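You operate a simulated robot arm through the tools that you are given. There is no shell and no other tool. Be economical: measure what you need, move in short steps, check, and stop when the job is done.

You are at the controls of a simulated robot arm. One attempt, no reset.

Task
Pump one shot of softener into the clear cup and stand it in the blue tray.
Fine: spill none and swing the spout aside again.

It is judged by the outcome, as a careful person would: the job done as asked, and still so three seconds after it is handed in. It fails if anything else is knocked over, pushed out of place, dropped, spilled or broken.

Robot
A 7-joint arm with a two-finger parallel gripper, fixed in place. Base frame: the origin is at the foot of the arm, x ahead of it, y to its left, z up; the work surface is at about z = 90. Units: cm, rad, N and s.
With the tool pointing down near the work surface it reaches from about 24 to 68 cm from the base axis. Its first joint turns from -1.152 to 1.152 rad. Payload 2.4 kg.
Tool frame: the origin (TCP) lies between the finger pads and is the grasp point; the fingertips stand 3 cm ahead of it; z points along the fingers, y is the line along which they close. The gripper opens to 9.4 cm. The fingers are 2.8 cm wide and 1 cm thick; the gripper's body (5 by 9.6 cm) begins 5.5 cm behind the TCP.
Orientation is that of the tool frame in the base frame, as a unit quaternion [x, y, z, w]. With the fingers straight down and closing along the base's y, the tool's x points along the base's -x, its y along +y and its z along -z.

Tools
- The arm moves only by the tool servo_tool. Its argument "steps" is a list of rows, each an object of numbers (a shift or turn left out is 0, a gripper value left out holds the last): "dx", "dy", "dz": the shift along the tool's x, y, z in cm; "wx", "wy", "wz": the turn, a rotation vector about the tool's x, y, z in rad. In form: [{"dx": .., "dy": .., "dz": .., "wx": .., "wy": .., "wz": ..}, ...]. A call has 1 to 12 rows; each row shifts and turns the commanded pose from where the row before left it, along the tool's axes as they then stand. "jaw" is the closure, from 0 (fully open) to 1 (shut), set as the call begins (left out, the last holds). Rows are played at 5 a second. More than 5 cm and 0.15 rad between two rows, or a gripper value outside its range, and nothing of the call is played. Where a pose cannot be reached the arm comes as near as it can. A force on the tool above 40 N (or 10 N above the force at the start of the call, whichever is more), or a blocked arm, ends the call early, and 0.2 s more pass. Each finger travels about 15.3 cm/s and halts on what it meets, pressing with about 20 N; the grip force reading is that of the motor and also rises with nothing between the fingers. The clock runs only during rows and for 0.2 s after the last one: add rows that do not move to give the fingers time. The reply holds the time, the measured pose of the TCP, the force on the tool along the base axes, the opening and the grip force, in the units named above and with some noise, with the torque about the TCP (base axes, N m) and any sound that the robot's microphone picked up.
- Cameras (640 x 400 px; columns grow to the right, rows downward): "scene" is fixed at [4.57, 47.71, 145.37]; the picture's right is [-0.69, -0.72, 0.00], its down [-0.34, 0.33, -0.88] and it looks along [0.63, -0.61, -0.48] (base axes); focal length 335 px, centre (320, 200). "wrist" rides on the gripper at [7.6, 1.4, -10.3] in the tool frame; the picture's right is [-0.18, 0.98, 0.00], its down [-0.75, -0.14, -0.64] and it looks along [-0.63, -0.12, 0.77] (tool axes); focal length 243 px, centre (320, 200). There is no depth. A picture from a camera that has moved, and an enlarged one, comes with that camera's place and axes in the base frame and with its lens.
- camera(camera): a new picture of that camera. It takes no simulated time.
- inspect(camera, box): a new picture of the part [left, top, right, bottom] of that camera's present view, enlarged. It takes no simulated time.
- close_job(): hands the job in; it is judged then, once.

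Go step by step. Nothing tells you positions but the pictures and the camera data: compare them with the known pose of the tool, close in by small moves and look again before you grip or let go. The budget is 120 turns and 68 pictures, counting those below and the enlarged ones. Unless the task says otherwise, let go and move clear before handing in, and close with one line.

The tools are called after "Request:" as name(argument=value, ...) on one line, values as JSON. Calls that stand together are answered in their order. servo_tool: Moves the arm, as the interface text tells. Its arguments: {"type":"object","properties":{"steps":{"type":"array","items":{"type":"object","properties":{"dx":{"type":"number"},"dy":{"type":"number"},"dz":{"type":"number"},"wx":{"type":"number"},"wy":{"type":"number"},"wz":{"type":"number"}}}},"jaw":{"type":"number"}},"required":["steps"]} The other tools are called the same way: camera (camera) takes a picture; inspect (camera, box) takes an enlarged picture of a part of a camera's view; close_job () hands the job in.

At the start:

```text
time: 0.0
position: [42.3, -1.35, 130.03]
tool_rot: [0.0, 1.0, 0.001, 0.0]
ft_force: [-0.4, 0.4, 0.1]
wrist_torque: [0.01, -0.03, 0.01]
finger_gap: 9.39
grip_force: 0.0
```

scene: 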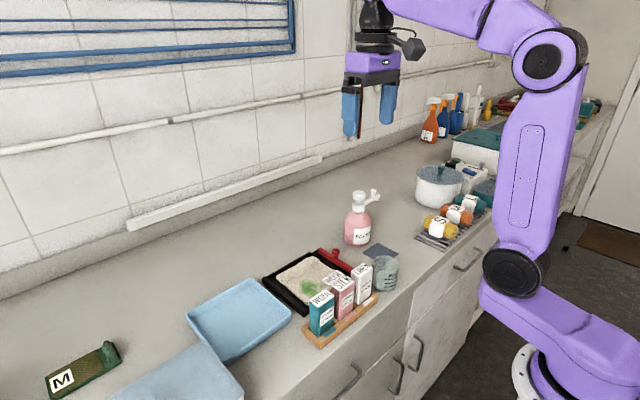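
wrist: 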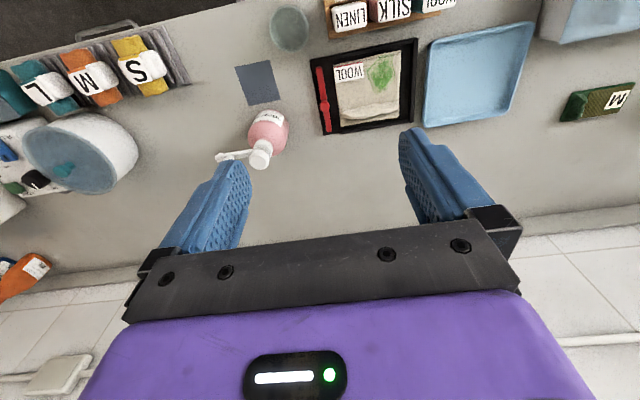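

I see a pink pump bottle, a clear cup to its right nearer the edge, a dark patch (mat) between, and a blue tray. I'll look closer at them first.

Request:
inspect(camera="scene", box=[300, 170, 460, 310])

Request:
inspect(camera="wrist", box=[200, 0, 360, 180])

Request:
inspect(camera="scene", box=[30, 240, 400, 400])

```text
2.86 times, centred on (380, 240) of scene
camera zoom: at [4.57, 47.71, 145.37], right [-0.69, -0.72, 0.0], down [-0.34, 0.33, -0.88], along [0.63, -0.61, -0.48], focal length 958 px, centre (149, 86)
```

zoom: 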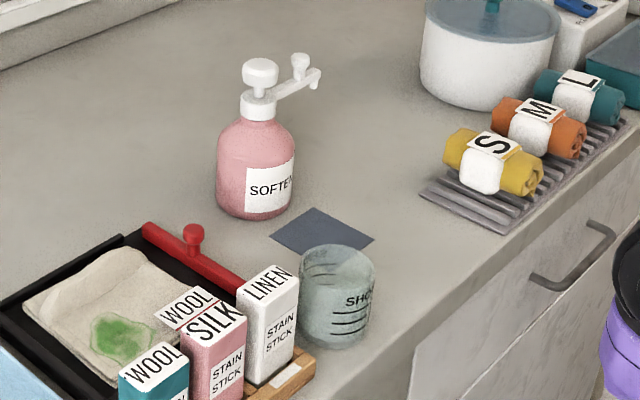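

```text
2.22 times, centred on (280, 90) of wrist
camera zoom: at [34.77, 0.1, 140.45], right [0.18, 0.98, 0.0], down [0.75, -0.14, 0.64], along [0.63, -0.12, -0.77], focal length 539 px, centre (409, 444)
```

zoom: 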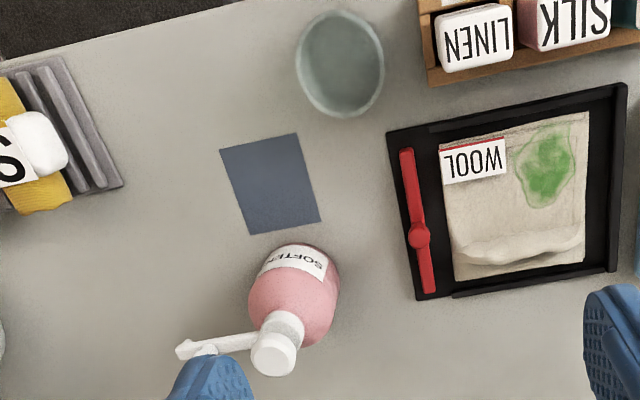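

```text
1.73 times, centred on (215, 320) of scene
camera zoom: at [4.57, 47.71, 145.37], right [-0.69, -0.72, 0.0], down [-0.34, 0.33, -0.88], along [0.63, -0.61, -0.48], focal length 580 px, centre (502, -8)
```

zoom: 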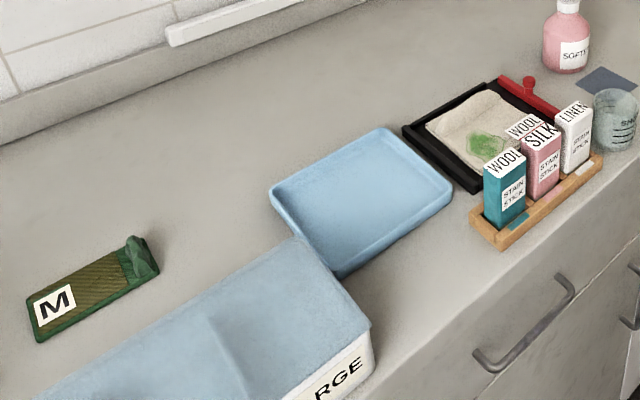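

The bottle stands near (52.8, -13.3), its spout pointing to -y with a swing knob at about (52.8, -19). The mat is centred near (45.2, -14.2), the cup is near (37.3, -4.9), and the tray is near (51.4, 26.3). I'll hover over the cup with the gripper turned to clear the rack and the iron frame.

Request:
servo_tool(steps=[{"dx": 2.5, "dy": -1.8, "dz": 3}, {"dx": 2.5, "dy": -1.75, "dz": 3}, {"dz": 4, "wz": -0.131}, {"dz": 4, "wz": -0.131}, {"dz": 4, "wz": -0.131}, {"dz": 4, "wz": -0.131}, {"wz": -0.131}, {"wz": -0.131}, {"wz": -0.131}, {"wz": -0.13}], jaw=0)

Request:
camera(camera="wrist")

Request:
camera(camera="scene")

```text
time: 2.2
position: [37.33, -4.85, 108.07]
tool_rot: [-0.501, 0.865, 0.0, 0.001]
ft_force: [-0.2, 0.4, -0.1]
wrist_torque: [-0.02, 0.0, -0.01]
finger_gap: 9.39
grip_force: 0.1
```

```text
62 pictures are left
camera wrist: at [32.36, -10.79, 118.47], right [-0.76, 0.65, 0.0], down [0.5, 0.58, 0.64], along [0.42, 0.49, -0.77], focal length 243 px, centre (320, 200)
```

wrist: 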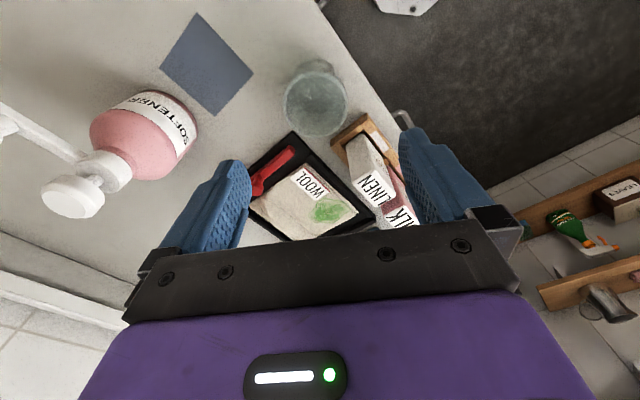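

```text
61 pictures are left
```

scene: 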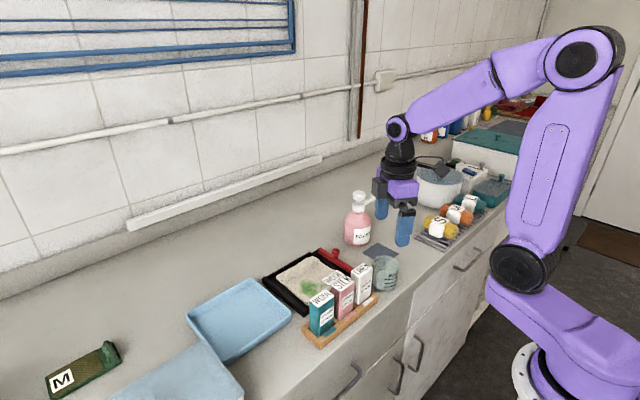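

Request:
inspect(camera="wrist", box=[240, 40, 400, 160])

Request:
inspect(camera="scene", box=[340, 180, 430, 300])

```text
3.33 times, centred on (320, 100) of wrist
camera zoom: at [32.36, -10.79, 118.47], right [-0.76, 0.65, 0.0], down [0.5, 0.58, 0.64], along [0.42, 0.49, -0.77], focal length 809 px, centre (320, 533)
```

zoom: 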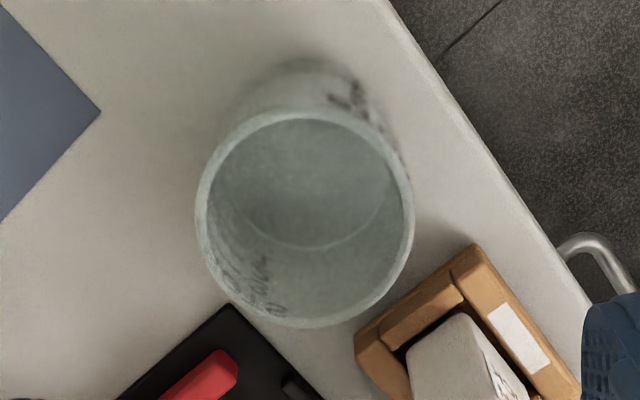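

```text
3.33 times, centred on (385, 240) of scene
camera zoom: at [4.57, 47.71, 145.37], right [-0.69, -0.72, 0.0], down [-0.34, 0.33, -0.88], along [0.63, -0.61, -0.48], focal length 1117 px, centre (103, 67)
```

zoom: 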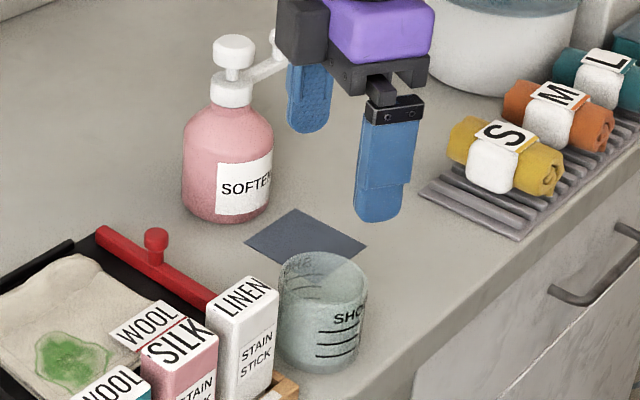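

The cup is centred near (37.5, -5.25), with the rim at about z = 96 and a diameter of about 5.9. I'll shift slightly and go down around it.

Request:
servo_tool(steps=[{"dx": 0.25, "dy": -0.37, "dz": 2}, {"dz": 3}, {"dz": 3}, {"dz": 2}, {"dz": 2}, {"dz": 1.2}, {"dz": 0.8}, {}])

Request:
camera(camera="wrist")

Request:
inspect(camera="scene", box=[320, 180, 450, 310])

```text
time: 4.0
position: [37.48, -5.14, 93.94]
tool_rot: [-0.501, 0.866, 0.0, 0.001]
ft_force: [-0.3, 0.4, 0.0]
wrist_torque: [0.0, 0.01, 0.03]
finger_gap: 9.4
grip_force: 0.1
```

```text
58 pictures are left
camera wrist: at [32.55, -11.11, 104.45], right [-0.76, 0.65, 0.0], down [0.5, 0.58, 0.64], along [0.42, 0.49, -0.77], focal length 243 px, centre (320, 200)
```

wrist: 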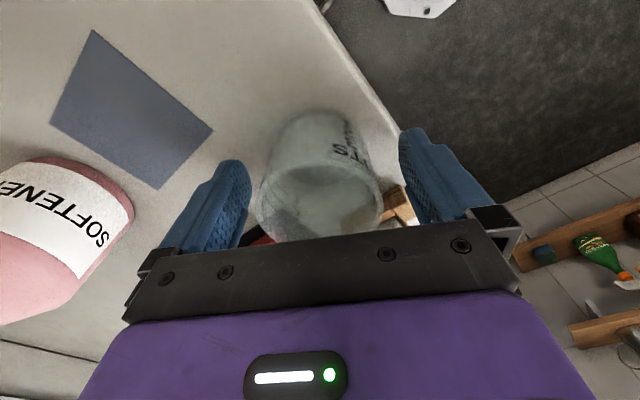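

```text
3.08 times, centred on (385, 245) of scene
camera zoom: at [4.57, 47.71, 145.37], right [-0.69, -0.72, 0.0], down [-0.34, 0.33, -0.88], along [0.63, -0.61, -0.48], focal length 1031 px, centre (120, 62)
```

zoom: 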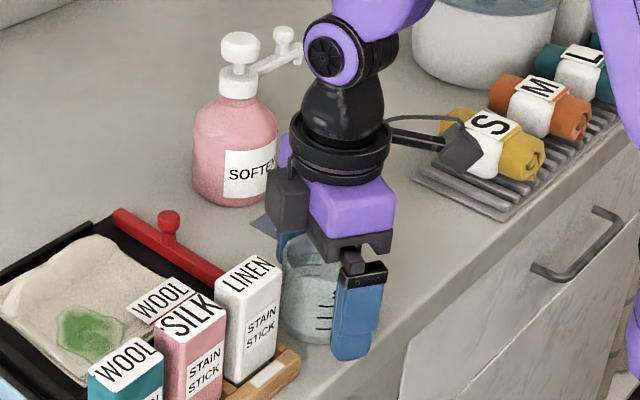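

The cup sits between the fingers with room on both sides. I'll close on it.

Request:
servo_tool(steps=[{}, {}, {}, {}], jaw=0.45)

```text
time: 5.0
position: [37.55, -5.29, 94.03]
tool_rot: [-0.5, 0.866, 0.0, 0.0]
ft_force: [0.0, -0.5, -0.1]
wrist_torque: [0.0, 0.02, 0.06]
finger_gap: 5.88
grip_force: 19.5
```

Grip is firm at 5.88. I'll lift, move clear of the rack and turn back so the jaw closes along y.

Request:
servo_tool(steps=[{"dz": -1.5}, {"dz": -2}, {"dz": -2}, {"dx": 1.2, "dy": -2.15}, {"dx": 1.25, "dy": -2.15}, {"wz": 0.15}, {"wz": 0.15}, {"wz": 0.15}, {"wz": 0.15}, {"wz": 0.15}, {"wz": 0.15}, {"wz": 0.147}])

Request:
camera(camera="wrist")

```text
time: 7.6
position: [40.06, -9.51, 99.56]
tool_rot: [0.001, 1.0, 0.0, 0.001]
ft_force: [-0.3, 0.5, -0.6]
wrist_torque: [-0.03, -0.02, -0.01]
finger_gap: 5.89
grip_force: 20.2
```

```text
56 pictures are left
camera wrist: at [32.47, -8.1, 109.96], right [0.18, 0.98, 0.0], down [0.75, -0.14, 0.64], along [0.63, -0.12, -0.77], focal length 243 px, centre (320, 200)
```

wrist: 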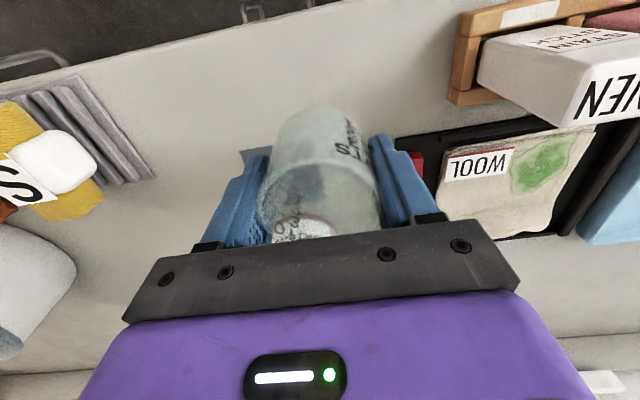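

Holding the cup upright, clear of everything. I'll move it over the mat's centre and lower it.

Request:
servo_tool(steps=[{"dx": -1.7, "dy": -1.5}, {"dx": -1.7, "dy": -1.5}, {"dx": -1.6, "dy": -1.6}, {}, {"dz": 2}, {"dz": 2}, {"dz": 0.8}, {}])

Request:
inspect(camera="scene", box=[320, 170, 450, 300])

Request:
camera(camera="wrist")

```text
time: 9.4
position: [45.24, -14.2, 94.71]
tool_rot: [-0.001, 1.0, 0.0, 0.0]
ft_force: [-0.2, -0.1, 0.3]
wrist_torque: [0.03, -0.04, -0.02]
finger_gap: 5.84
grip_force: 20.0
```

```text
3.08 times, centred on (385, 235) of scene
camera zoom: at [4.57, 47.71, 145.37], right [-0.69, -0.72, 0.0], down [-0.34, 0.33, -0.88], along [0.63, -0.61, -0.48], focal length 1031 px, centre (120, 92)
```

zoom: 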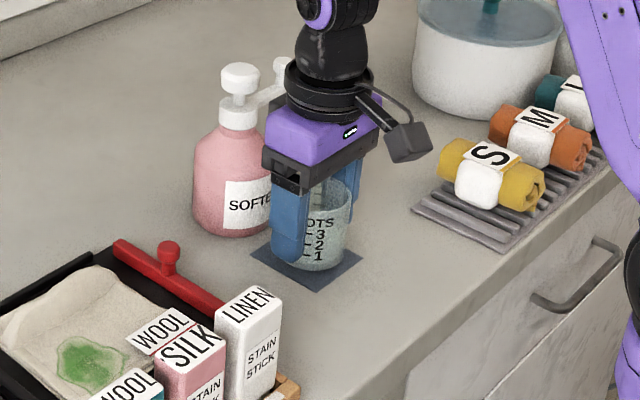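

```text
54 pictures are left
camera wrist: at [37.5, -12.73, 105.11], right [0.18, 0.98, 0.0], down [0.75, -0.14, 0.64], along [0.63, -0.12, -0.77], focal length 243 px, centre (320, 200)
```

wrist: 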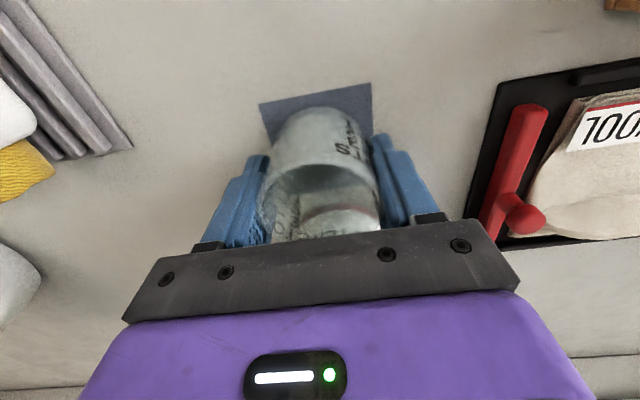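

The cup hangs centred over the mat, so I'll set it down. The cup has a shot scale: 1, 2, 3.

Request:
servo_tool(steps=[{"dz": 0.3}, {"dz": 0.25}, {"dz": 0.1}, {}])

```text
time: 10.4
position: [45.15, -14.25, 94.08]
tool_rot: [-0.001, 1.0, 0.0, 0.0]
ft_force: [0.0, -0.2, -0.6]
wrist_torque: [-0.01, -0.01, 0.0]
finger_gap: 5.86
grip_force: 20.2
```

Request:
servo_tool(steps=[{"dz": 0.1}, {}])

```text
time: 11.0
position: [45.12, -14.18, 94.07]
tool_rot: [-0.002, 1.0, 0.0, 0.0]
ft_force: [-3.4, 1.7, 13.9]
wrist_torque: [0.07, 0.21, 0.02]
finger_gap: 5.85
grip_force: 19.4
```

Contact is confirmed. I'll ease off, open the fingers and rise straight up.

Request:
servo_tool(steps=[{"dz": -0.1}, {}])

Request:
servo_tool(steps=[{}, {}, {"dz": -1}, {"dz": -3}, {"dz": -4}, {"dz": -4}, {"dz": -4}, {}], jaw=0.05)

Request:
inspect(camera="scene", box=[320, 170, 450, 300])

Request:
camera(camera="wrist")

```text
time: 11.6
position: [45.18, -14.22, 94.1]
tool_rot: [0.0, 1.0, 0.0, -0.001]
ft_force: [0.1, -0.3, -1.0]
wrist_torque: [0.0, 0.01, -0.02]
finger_gap: 5.87
grip_force: 19.9
```

```text
time: 13.4
position: [45.22, -14.17, 110.08]
tool_rot: [-0.001, 1.0, 0.0, 0.0]
ft_force: [0.4, 0.1, -0.1]
wrist_torque: [-0.03, 0.0, 0.0]
finger_gap: 8.94
grip_force: 0.0
```

```text
3.08 times, centred on (385, 235) of scene
camera zoom: at [4.57, 47.71, 145.37], right [-0.69, -0.72, 0.0], down [-0.34, 0.33, -0.88], along [0.63, -0.61, -0.48], focal length 1031 px, centre (120, 92)
```

zoom: 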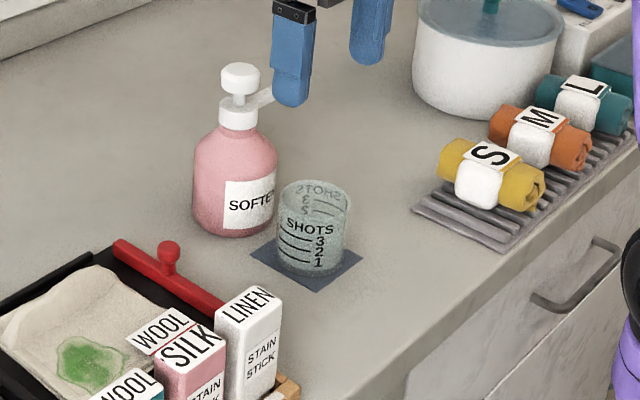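

```text
52 pictures are left
camera wrist: at [37.47, -12.69, 120.57], right [0.18, 0.98, 0.0], down [0.75, -0.14, 0.64], along [0.63, -0.12, -0.77], focal length 243 px, centre (320, 200)
```

wrist: 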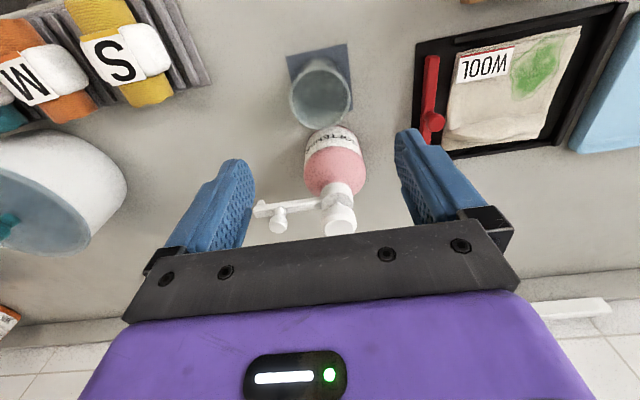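

The cup is standing on the mat. Next I'll measure the spout and its knob closely.

Request:
inspect(camera="wrist", box=[240, 120, 400, 240])

Request:
inspect(camera="scene", box=[335, 180, 395, 250])

```text
3.33 times, centred on (320, 180) of wrist
camera zoom: at [37.47, -12.69, 120.57], right [0.18, 0.98, 0.0], down [0.75, -0.14, 0.64], along [0.63, -0.12, -0.77], focal length 809 px, centre (320, 267)
```

zoom: 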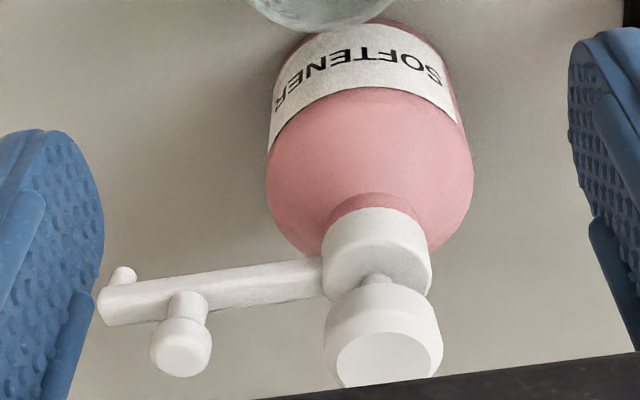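

```text
5.71 times, centred on (365, 215) of scene
camera zoom: at [4.57, 47.71, 145.37], right [-0.69, -0.72, 0.0], down [-0.34, 0.33, -0.88], along [0.63, -0.61, -0.48], focal length 1916 px, centre (63, 114)
```

zoom: 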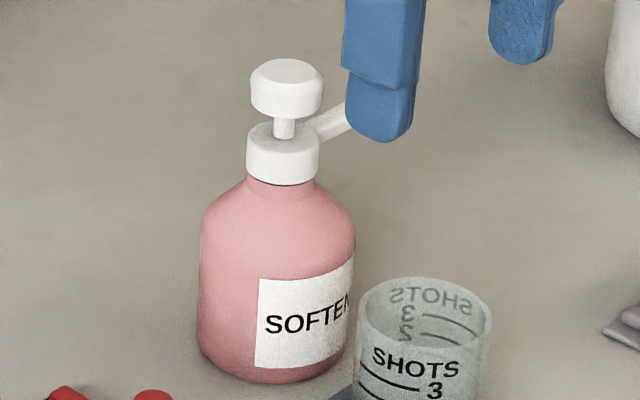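

Head top is near (53.2, -13.6, 105.3). The knob is near (53.5, -19.9) with its top at about z = 103.7, and the nozzle is about 8.7 cm out from the axis. I'll turn the gripper a quarter and bring it above the knob.

Request:
servo_tool(steps=[{"dy": -3, "dz": -1}, {"dy": -2.8}, {"wz": -0.15}, {"wz": -0.15}, {"wz": -0.15}, {"wz": -0.15}, {"wz": -0.15}, {"wz": -0.15}, {"wz": -0.15}, {"wz": -0.15}, {"wz": -0.15}, {"wz": -0.15}])

Request:
servo_tool(steps=[{"wz": -0.071, "dx": 0}, {"dy": -2.5}, {"dy": -3}, {"dy": -2.5}, {}], jaw=0.6)

Request:
camera(camera="wrist")

Request:
inspect(camera="scene", box=[335, 160, 425, 250])

```text
time: 16.0
position: [45.05, -19.94, 111.18]
tool_rot: [-0.683, 0.73, 0.0, 0.0]
ft_force: [0.7, -0.7, -0.5]
wrist_torque: [0.02, 0.04, -0.02]
finger_gap: 8.94
grip_force: 0.0
```

```text
time: 17.2
position: [53.17, -19.95, 111.15]
tool_rot: [0.708, -0.707, 0.001, 0.0]
ft_force: [-0.1, -0.1, 0.9]
wrist_torque: [-0.01, -0.01, -0.01]
finger_gap: 3.77
grip_force: 0.0
```

```text
49 pictures are left
camera wrist: at [51.7, -27.56, 121.47], right [-0.98, 0.18, 0.0], down [0.14, 0.75, 0.64], along [0.12, 0.63, -0.77], focal length 243 px, centre (320, 200)
```

wrist: 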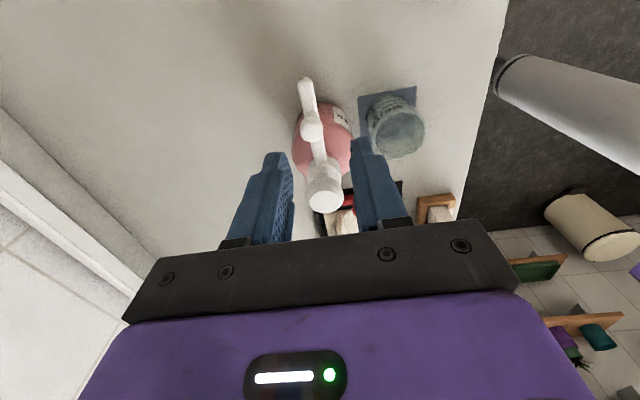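

```text
4.44 times, centred on (380, 205) of scene
camera zoom: at [4.57, 47.71, 145.37], right [-0.69, -0.72, 0.0], down [-0.34, 0.33, -0.88], along [0.63, -0.61, -0.48], focal length 1490 px, centre (53, 178)
```

zoom: 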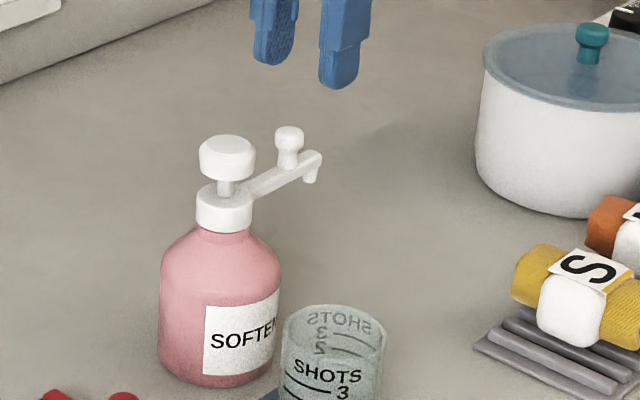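

Request:
inspect(camera="wrist", box=[240, 60, 400, 220])

Request:
inspect(camera="scene", box=[360, 170, 410, 220])

```text
2.50 times, centred on (320, 140) of wrist
camera zoom: at [51.7, -27.56, 121.47], right [-0.98, 0.18, 0.0], down [0.14, 0.75, 0.64], along [0.12, 0.63, -0.77], focal length 606 px, centre (320, 350)
```

zoom: 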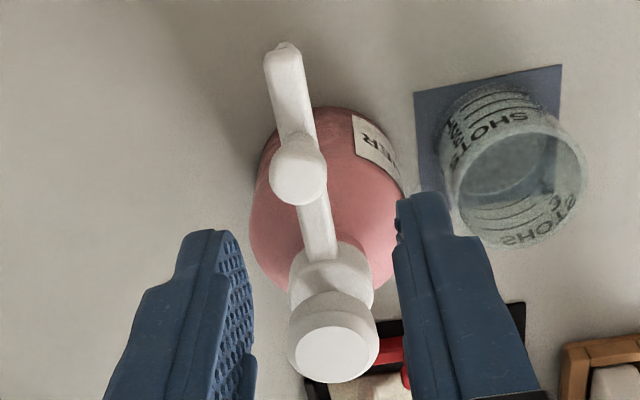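

```text
8.00 times, centred on (385, 195) of scene
camera zoom: at [4.57, 47.71, 145.37], right [-0.69, -0.72, 0.0], down [-0.34, 0.33, -0.88], along [0.63, -0.61, -0.48], focal length 2682 px, centre (-200, 240)
```

zoom: 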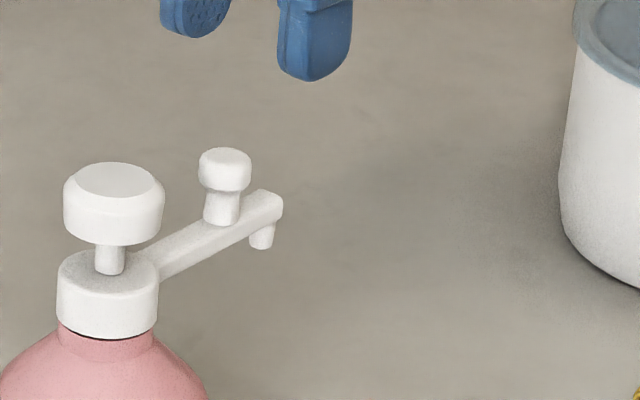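

The knob is near (53.6, -20.1), with the arm top at about z = 101.5. I'll lower open fingers around the knob, tips staying just above the arm.

Request:
servo_tool(steps=[{"dx": 0.15, "dy": -0.43}, {"dz": 2}, {"dz": 2}, {"dz": 1.2}, {"dz": 0.6}, {}])

Request:
inspect(camera="wrist", box=[220, 60, 420, 240])

Request:
inspect(camera="scene", box=[350, 165, 420, 230])

```text
time: 18.6
position: [53.61, -20.11, 105.27]
tool_rot: [0.708, -0.706, -0.001, 0.0]
ft_force: [0.5, 0.5, -0.7]
wrist_torque: [0.01, 0.01, -0.01]
finger_gap: 3.76
grip_force: 0.1
```

```text
2.22 times, centred on (320, 150) of wrist
camera zoom: at [52.1, -27.68, 115.67], right [-0.98, 0.18, 0.0], down [0.14, 0.75, 0.64], along [0.12, 0.63, -0.77], focal length 539 px, centre (320, 311)
```

zoom: 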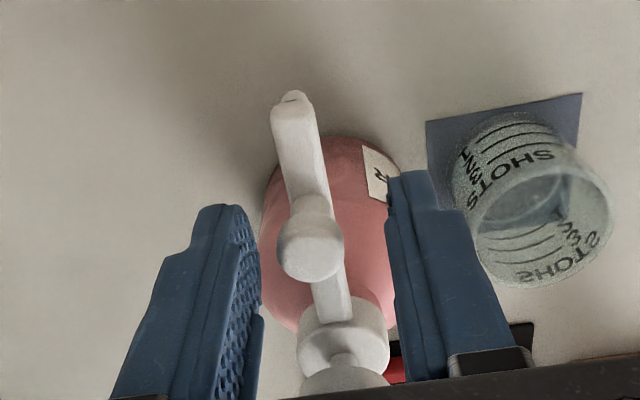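

```text
6.15 times, centred on (385, 198) of scene
camera zoom: at [4.57, 47.71, 145.37], right [-0.69, -0.72, 0.0], down [-0.34, 0.33, -0.88], along [0.63, -0.61, -0.48], focal length 2063 px, centre (-80, 215)
```

zoom: 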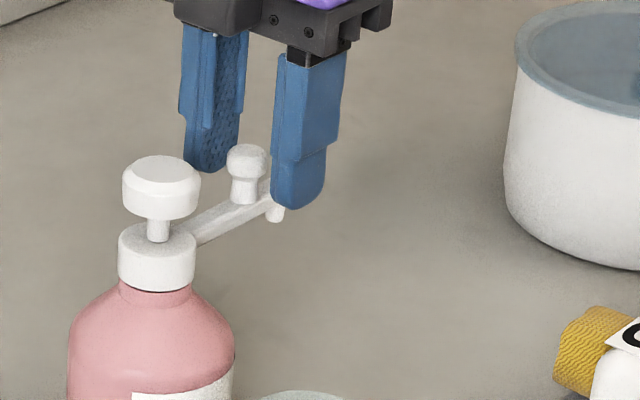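

The knob sits about 0.4 cm toward +x of the jaw's centre. I'll recentre, drop slightly and close to a loose cage around it.

Request:
servo_tool(steps=[{"dx": -0.2, "dy": -0.4}, {"dz": 0.3}, {}])

Request:
servo_tool(steps=[{}, {}], jaw=0.74)

Request:
inspect(camera="wrist", box=[220, 60, 420, 240])

Request:
inspect(camera="scene", box=[350, 165, 420, 230])

```text
time: 19.4
position: [53.95, -19.88, 104.98]
tool_rot: [0.708, -0.707, 0.0, -0.001]
ft_force: [-0.1, -0.6, 0.6]
wrist_torque: [0.03, -0.03, -0.01]
finger_gap: 3.77
grip_force: 0.0
```

```text
time: 20.0
position: [53.87, -19.85, 104.97]
tool_rot: [0.708, -0.707, -0.001, 0.0]
ft_force: [0.1, 0.0, 1.0]
wrist_torque: [-0.01, 0.0, -0.02]
finger_gap: 2.45
grip_force: 0.1
```

```text
2.22 times, centred on (320, 150) of wrist
camera zoom: at [52.51, -27.49, 115.4], right [-0.98, 0.18, 0.0], down [0.14, 0.75, 0.64], along [0.12, 0.63, -0.77], focal length 539 px, centre (320, 311)
```

zoom: 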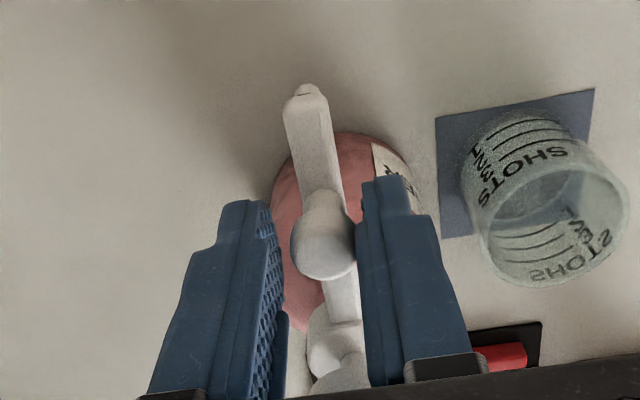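

```text
6.15 times, centred on (385, 198) of scene
camera zoom: at [4.57, 47.71, 145.37], right [-0.69, -0.72, 0.0], down [-0.34, 0.33, -0.88], along [0.63, -0.61, -0.48], focal length 2063 px, centre (-80, 215)
```

zoom: 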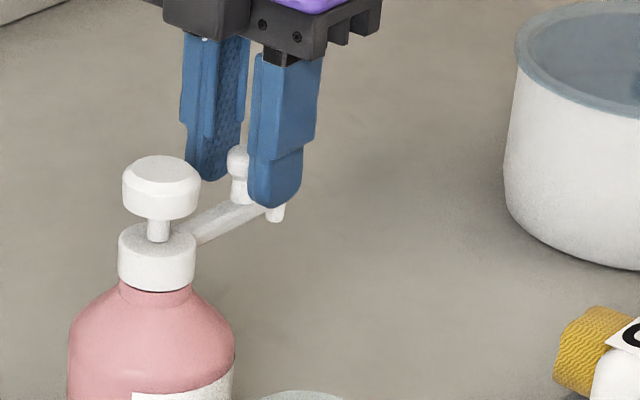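

The knob is loosely caged. I'll swing it a third of the arc first (clockwise seen from above), then check.

Request:
servo_tool(steps=[{"dy": 0.3}, {"dy": 0.52, "dx": -0.025, "wz": 0.087}, {"dy": 0.52, "dx": -0.025, "wz": 0.087}, {"dy": 0.52, "dx": -0.025, "wz": 0.087}, {"dy": 0.52, "dx": -0.025, "wz": 0.087}, {"dy": 0.52, "dx": -0.025, "wz": 0.087}, {"dy": 0.52, "dx": -0.025, "wz": 0.087}])

Request:
inspect(camera="wrist", box=[220, 60, 420, 240])

Request:
inspect(camera="scene", box=[330, 165, 430, 265])

```text
time: 21.6
position: [50.72, -19.06, 105.08]
tool_rot: [-0.501, 0.866, 0.0, 0.0]
ft_force: [-0.3, -0.9, 0.0]
wrist_torque: [0.02, 0.0, 0.02]
finger_gap: 2.47
grip_force: 0.2
```

```text
2.22 times, centred on (320, 150) of wrist
camera zoom: at [45.62, -24.97, 115.4], right [-0.76, 0.65, 0.0], down [0.5, 0.58, 0.64], along [0.42, 0.49, -0.77], focal length 539 px, centre (320, 311)
```

zoom: 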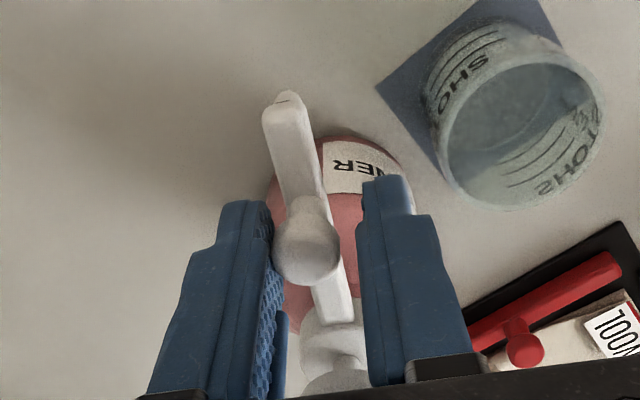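

```text
4.00 times, centred on (380, 215) of scene
camera zoom: at [4.57, 47.71, 145.37], right [-0.69, -0.72, 0.0], down [-0.34, 0.33, -0.88], along [0.63, -0.61, -0.48], focal length 1341 px, centre (80, 140)
```

zoom: 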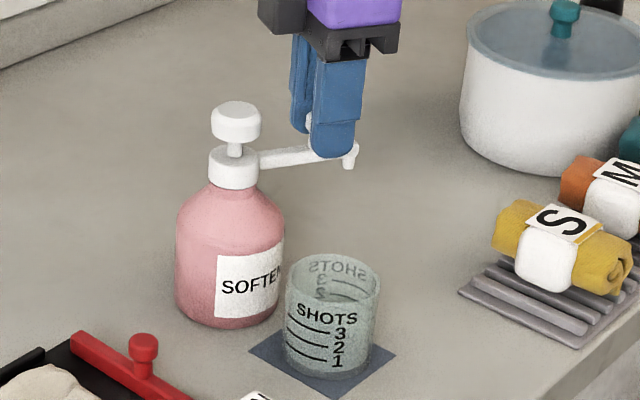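

The spout follows with almost no force and the bottle stays put. I'll continue to bring the nozzle over the cup.

Request:
servo_tool(steps=[{"dy": 0.52, "dx": -0.025, "wz": 0.087}, {"dy": 0.52, "dx": -0.025, "wz": 0.087}, {"dy": 0.52, "dx": -0.025, "wz": 0.087}, {"dy": 0.52, "dx": -0.025, "wz": 0.087}, {"dy": 0.52, "dx": -0.025, "wz": 0.087}, {"dy": 0.52, "dx": -0.025, "wz": 0.087}, {"dy": 0.52, "dx": -0.025, "wz": 0.087}, {"dy": 0.52, "dx": -0.025, "wz": 0.087}, {"dy": 0.52, "dx": -0.025, "wz": 0.087}, {"dy": 0.52, "dx": -0.025, "wz": 0.087}, {"dy": 0.52, "dx": -0.025, "wz": 0.087}])

Request:
camera(camera="wrist")

Request:
inspect(camera="scene", box=[330, 165, 430, 265])

```text
time: 24.0
position: [47.66, -14.53, 105.02]
tool_rot: [-0.045, 0.999, 0.0, 0.001]
ft_force: [0.2, 0.3, -0.4]
wrist_torque: [0.02, -0.01, -0.01]
finger_gap: 2.46
grip_force: 0.3
```

```text
39 pictures are left
camera wrist: at [39.92, -13.75, 115.38], right [0.09, 1.0, 0.0], down [0.76, -0.07, 0.64], along [0.64, -0.06, -0.77], focal length 243 px, centre (320, 200)
```

wrist: 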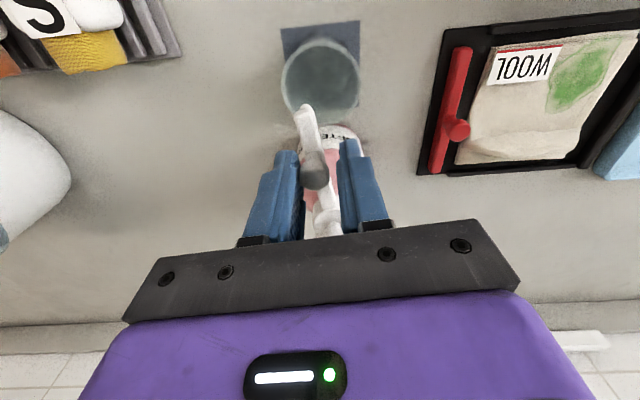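

```text
4.00 times, centred on (380, 215) of scene
camera zoom: at [4.57, 47.71, 145.37], right [-0.69, -0.72, 0.0], down [-0.34, 0.33, -0.88], along [0.63, -0.61, -0.48], focal length 1341 px, centre (80, 140)
```

zoom: 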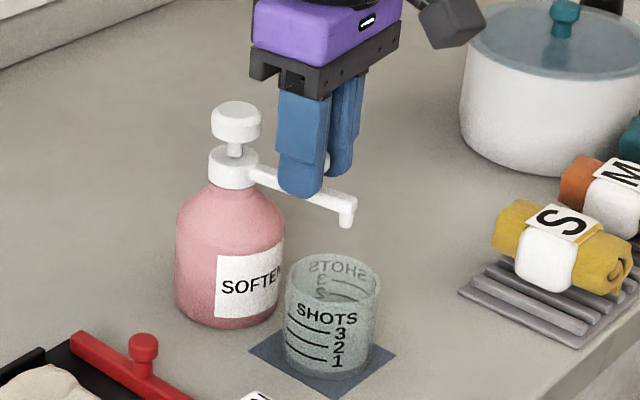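

The nozzle is above the cup, about 1 cm short of centre. I'll nudge the spout a little further.

Request:
servo_tool(steps=[{"dy": 0.36, "dx": -0.015, "wz": 0.06}, {"dy": 0.36, "dx": -0.015, "wz": 0.06}, {}])

Request:
inspect(camera="wrist", box=[240, 20, 400, 140])

Request:
inspect(camera="scene", box=[330, 165, 430, 265])

```text
time: 24.8
position: [47.73, -13.8, 105.07]
tool_rot: [0.013, 1.0, 0.0, -0.001]
ft_force: [-0.1, -0.2, 0.2]
wrist_torque: [0.02, 0.0, 0.02]
finger_gap: 2.41
grip_force: 0.1
```

```text
3.33 times, centred on (320, 80) of wrist
camera zoom: at [40.05, -12.09, 115.39], right [0.21, 0.98, 0.0], down [0.75, -0.16, 0.64], along [0.63, -0.13, -0.77], focal length 809 px, centre (320, 600)
```

zoom: 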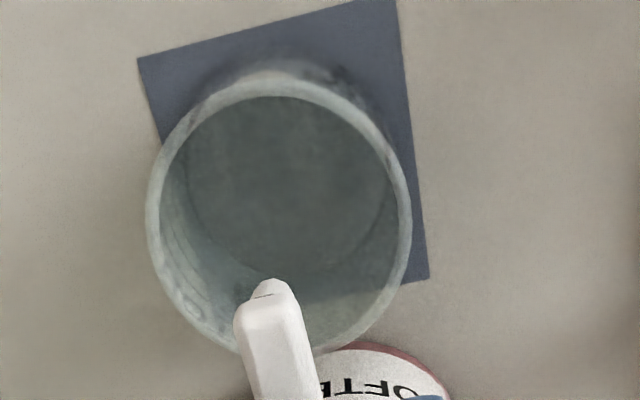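

```text
4.00 times, centred on (380, 215) of scene
camera zoom: at [4.57, 47.71, 145.37], right [-0.69, -0.72, 0.0], down [-0.34, 0.33, -0.88], along [0.63, -0.61, -0.48], focal length 1341 px, centre (80, 140)
```

zoom: 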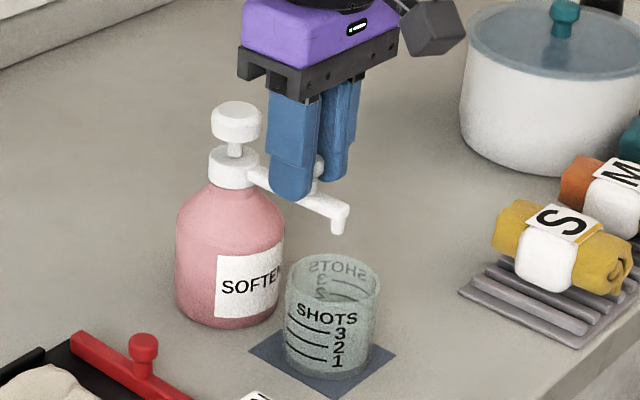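

The nozzle is now about 0.5 cm from the cup's centre, well inside the rim. I'll lift off the knob, close the fingers and go above the pump head.

Request:
servo_tool(steps=[{"dy": -0.15}, {"dz": -2}, {"dz": -3}, {"dz": -2}, {}])

Request:
servo_tool(steps=[{"dx": -1.5}, {"dx": -1.5}, {}, {}], jaw=1)

Request:
inspect(camera="wrist", box=[220, 60, 420, 240])

Request:
inspect(camera="scene", box=[330, 165, 430, 265])

```text
time: 26.0
position: [47.67, -13.86, 111.85]
tool_rot: [0.013, 1.0, -0.001, 0.0]
ft_force: [0.4, 0.4, -0.3]
wrist_torque: [0.03, 0.0, 0.0]
finger_gap: 2.43
grip_force: 0.1
```

```text
time: 27.0
position: [50.56, -14.04, 111.94]
tool_rot: [0.012, 1.0, 0.0, 0.001]
ft_force: [-0.9, -0.4, 0.1]
wrist_torque: [0.01, 0.02, -0.03]
finger_gap: 0.0
grip_force: 19.4
```

```text
2.22 times, centred on (320, 150) of wrist
camera zoom: at [43.07, -12.35, 122.36], right [0.21, 0.98, 0.0], down [0.75, -0.16, 0.64], along [0.63, -0.13, -0.77], focal length 539 px, centre (320, 311)
```

zoom: 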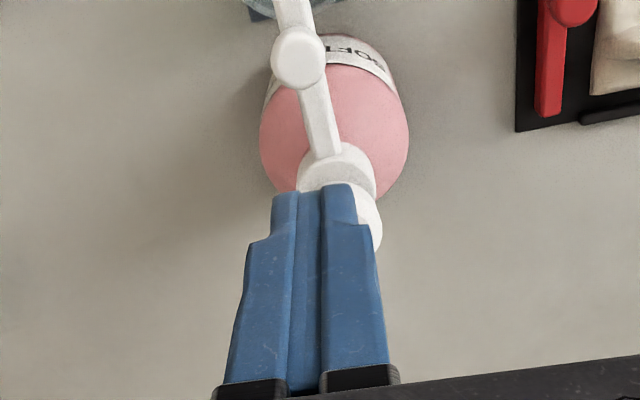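

```text
4.00 times, centred on (380, 215) of scene
camera zoom: at [4.57, 47.71, 145.37], right [-0.69, -0.72, 0.0], down [-0.34, 0.33, -0.88], along [0.63, -0.61, -0.48], focal length 1341 px, centre (80, 140)
```

zoom: 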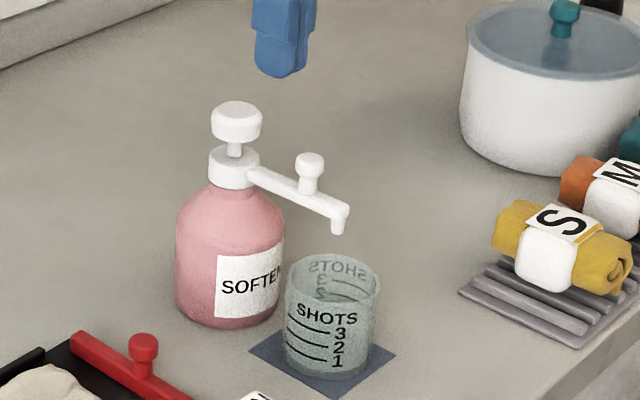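

Comparing fingertips against the scene view puts the head at about (53.5, -13.8) with its top at about z = 105. I'll move over it and stop just above.

Request:
servo_tool(steps=[{"dx": -1.5, "dy": 0.12}, {"dx": -1.42, "dy": 0.17}, {}, {"dz": 1.5}, {"dz": 1.0}, {}])

Request:
inspect(camera="scene", box=[330, 165, 430, 265])

Request:
inspect(camera="wrist", box=[220, 60, 420, 240])

```text
time: 28.4
position: [53.57, -13.8, 109.54]
tool_rot: [0.013, 1.0, 0.0, 0.0]
ft_force: [1.5, -0.7, 0.4]
wrist_torque: [0.02, -0.01, -0.02]
finger_gap: 0.02
grip_force: 20.5
```

```text
4.00 times, centred on (380, 215) of scene
camera zoom: at [4.57, 47.71, 145.37], right [-0.69, -0.72, 0.0], down [-0.34, 0.33, -0.88], along [0.63, -0.61, -0.48], focal length 1341 px, centre (80, 140)
```

zoom: 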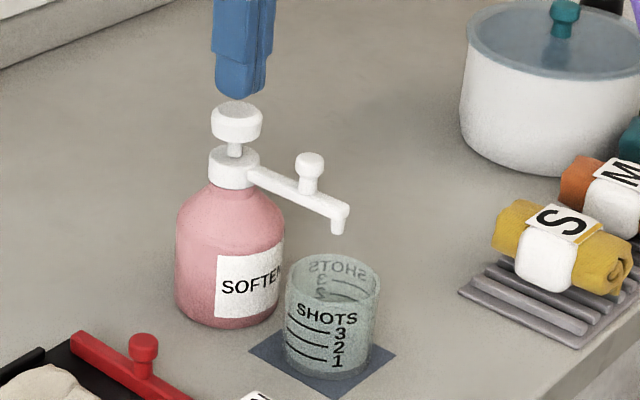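

```text
2.22 times, centred on (320, 150) of wrist
camera zoom: at [46.0, -12.12, 119.9], right [0.21, 0.98, 0.0], down [0.75, -0.16, 0.64], along [0.63, -0.13, -0.77], focal length 539 px, centre (320, 311)
```

zoom: 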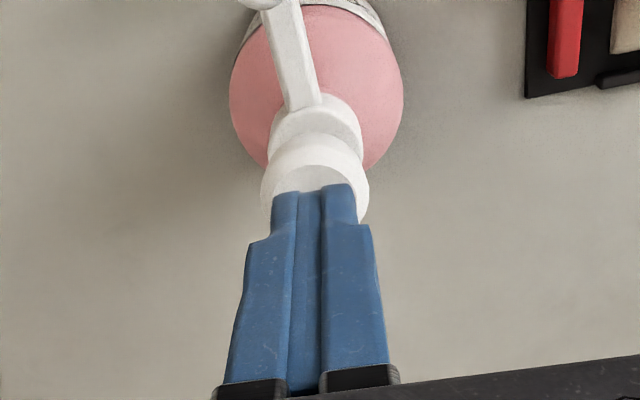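

The fingertips are centred over the head. I'll come down to it and begin to press in small steps.

Request:
servo_tool(steps=[{"dz": 0.6}, {"dz": 0.4}, {"dz": 0.3}, {"dz": 0.2}, {}])

```text
time: 29.6
position: [53.58, -13.83, 107.92]
tool_rot: [0.013, 1.0, 0.0, 0.0]
ft_force: [-0.6, -1.2, -0.1]
wrist_torque: [-0.04, 0.0, 0.03]
finger_gap: 0.02
grip_force: 20.0
```

Request:
servo_tool(steps=[{"dz": 0.2}, {"dz": 0.2}, {"dz": 0.2}, {}])

Request:
inspect(camera="scene", box=[330, 165, 430, 265])

```text
time: 30.6
position: [53.59, -13.8, 107.51]
tool_rot: [0.013, 1.0, 0.0, -0.001]
ft_force: [-1.6, -0.7, 4.7]
wrist_torque: [0.0, 0.04, 0.0]
finger_gap: 0.0
grip_force: 20.0
```

```text
4.00 times, centred on (380, 215) of scene
camera zoom: at [4.56, 47.71, 145.37], right [-0.69, -0.72, 0.0], down [-0.34, 0.33, -0.88], along [0.63, -0.61, -0.48], focal length 1341 px, centre (80, 140)
```

zoom: 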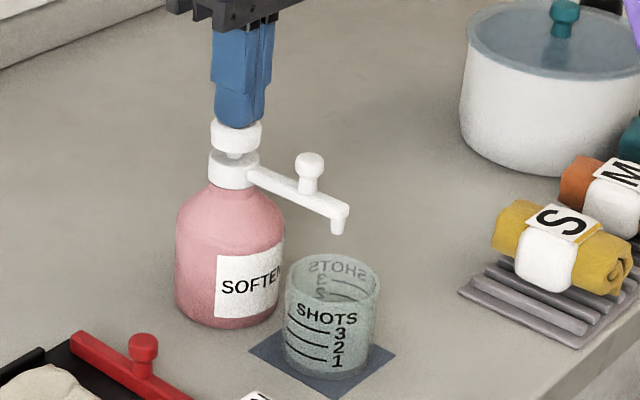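

The plunger is moving with about 5 N. I'll press on to the bottom of its stroke.

Request:
servo_tool(steps=[{"dz": 0.25}, {"dz": 0.25}, {"dz": 0.2}, {}])

Request:
inspect(camera="scene", box=[330, 165, 430, 265])

```text
time: 31.6
position: [53.57, -13.77, 106.79]
tool_rot: [0.013, 1.0, -0.001, 0.002]
ft_force: [-1.8, -0.7, 17.2]
wrist_torque: [-0.02, 0.06, 0.03]
finger_gap: 0.0
grip_force: 20.6
```

```text
4.00 times, centred on (380, 215) of scene
camera zoom: at [4.54, 47.72, 145.37], right [-0.69, -0.72, 0.0], down [-0.34, 0.33, -0.88], along [0.63, -0.61, -0.48], focal length 1341 px, centre (80, 140)
```

zoom: 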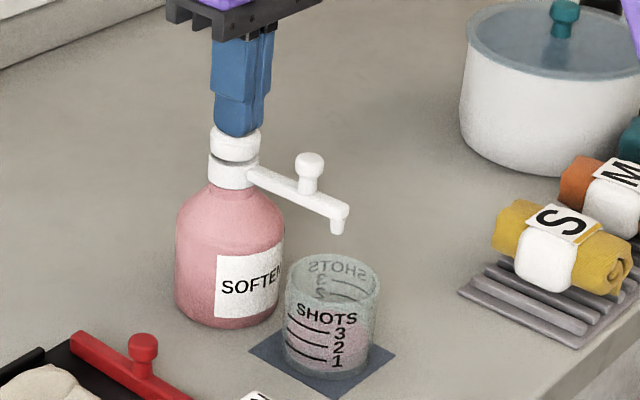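

Request:
inspect(camera="scene", box=[370, 215, 430, 265])

```text
8.00 times, centred on (400, 240) of scene
camera zoom: at [4.54, 47.72, 145.37], right [-0.69, -0.72, 0.0], down [-0.34, 0.33, -0.88], along [0.63, -0.61, -0.48], focal length 2682 px, centre (-320, -120)
```

zoom: 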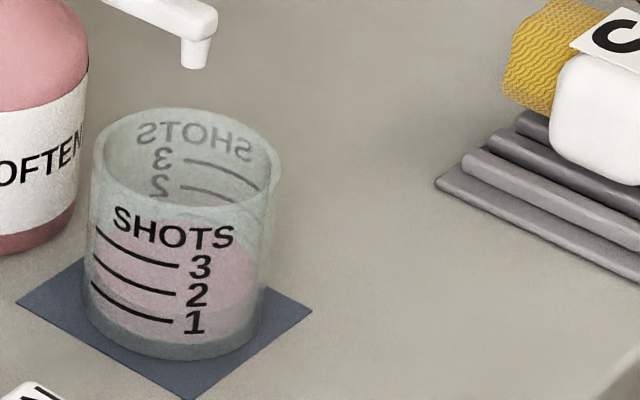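

Softener has gone into the cup and the force rise suggests the plunger bottomed. I'll release straight up in one clean motion.

Request:
servo_tool(steps=[{"dz": -1}, {"dz": -1.5}, {"dz": -2}, {"dz": -2}, {}])

Request:
inspect(camera="scene", box=[340, 180, 430, 270])

```text
time: 32.8
position: [53.57, -13.76, 113.11]
tool_rot: [0.013, 1.0, 0.0, 0.0]
ft_force: [-0.1, 0.5, 1.0]
wrist_torque: [-0.01, 0.02, -0.01]
finger_gap: 0.0
grip_force: 20.1
```

```text
4.44 times, centred on (385, 225) of scene
camera zoom: at [4.57, 47.71, 145.37], right [-0.69, -0.72, 0.0], down [-0.34, 0.33, -0.88], along [0.63, -0.61, -0.48], focal length 1490 px, centre (31, 89)
```

zoom: 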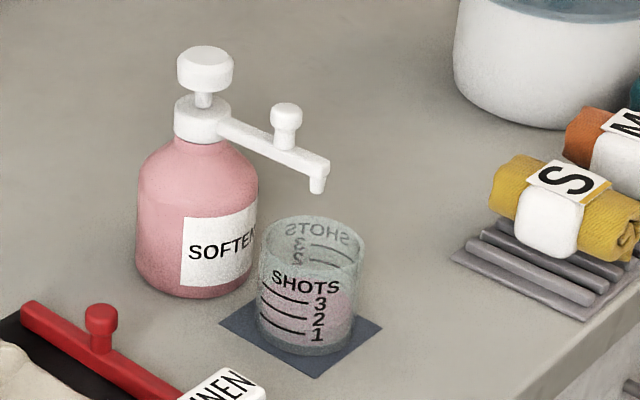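

Request:
inspect(camera="scene", box=[370, 225, 400, 255])

```text
13.33 times, centred on (385, 240) of scene
camera zoom: at [4.57, 47.71, 145.37], right [-0.69, -0.72, 0.0], down [-0.34, 0.33, -0.88], along [0.63, -0.61, -0.48], focal length 4469 px, centre (-547, -333)
```

zoom: 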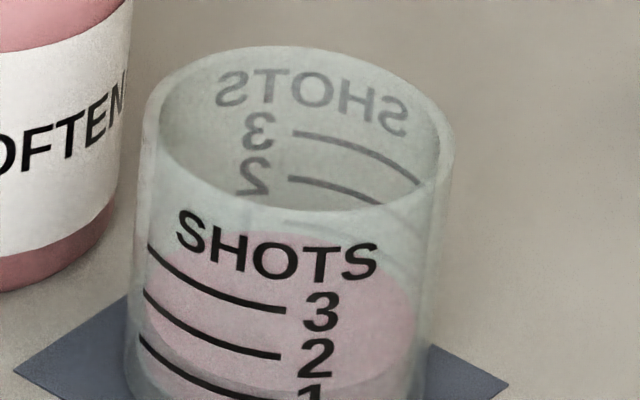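

The level sits at the "1" line, so that was exactly one shot, and the plunger has come back up. Now I'll go back above the knob with open fingers.

Request:
servo_tool(steps=[{"dx": 2}, {"dx": 2}, {"dx": 1.9, "dy": -0.15}, {}, {"dz": 2}, {}], jaw=0.6)

Request:
inspect(camera="wrist", box=[220, 40, 420, 220])

```text
time: 34.2
position: [47.6, -13.77, 111.36]
tool_rot: [0.013, 1.0, 0.0, 0.0]
ft_force: [-0.8, -0.1, 0.4]
wrist_torque: [0.02, 0.0, 0.04]
finger_gap: 3.73
grip_force: 0.1
```

```text
2.22 times, centred on (320, 130) of wrist
camera zoom: at [39.98, -12.19, 121.62], right [0.21, 0.98, 0.0], down [0.75, -0.16, 0.64], along [0.63, -0.13, -0.77], focal length 539 px, centre (320, 356)
```

zoom: 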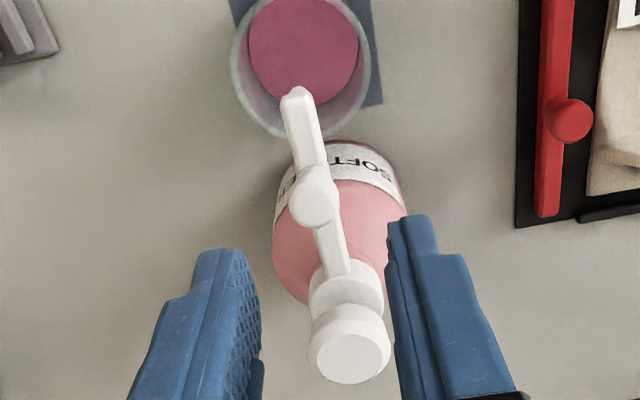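

Request:
servo_tool(steps=[{"dy": -0.25, "dz": 2}, {"dz": 2}, {"dz": 1.5}, {"dz": 0.8}, {}])

Request:
servo_tool(steps=[{}, {}], jaw=0.74)

Request:
inspect(camera="wrist", box=[220, 40, 420, 220])

```text
time: 35.4
position: [47.66, -14.05, 104.87]
tool_rot: [0.013, 1.0, -0.001, -0.001]
ft_force: [-0.6, 1.2, -0.1]
wrist_torque: [0.01, 0.0, 0.03]
finger_gap: 3.74
grip_force: 0.1
```

```text
time: 36.0
position: [47.66, -14.04, 104.84]
tool_rot: [0.013, 1.0, 0.0, 0.0]
ft_force: [0.1, 0.3, -0.4]
wrist_torque: [0.0, -0.02, 0.01]
finger_gap: 2.45
grip_force: 0.1
```

```text
2.22 times, centred on (320, 130) of wrist
camera zoom: at [40.02, -12.39, 115.3], right [0.21, 0.98, 0.0], down [0.75, -0.16, 0.64], along [0.63, -0.13, -0.77], focal length 539 px, centre (320, 356)
```

zoom: 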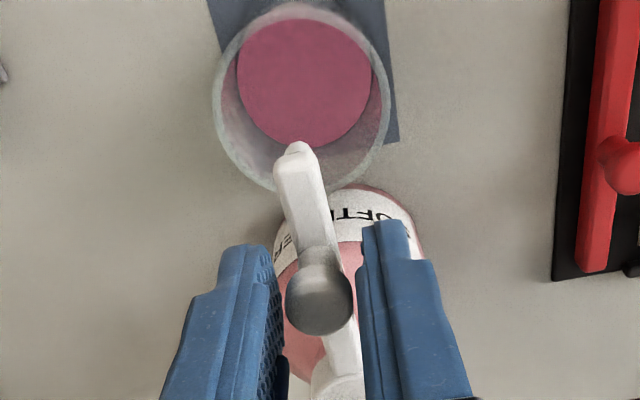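

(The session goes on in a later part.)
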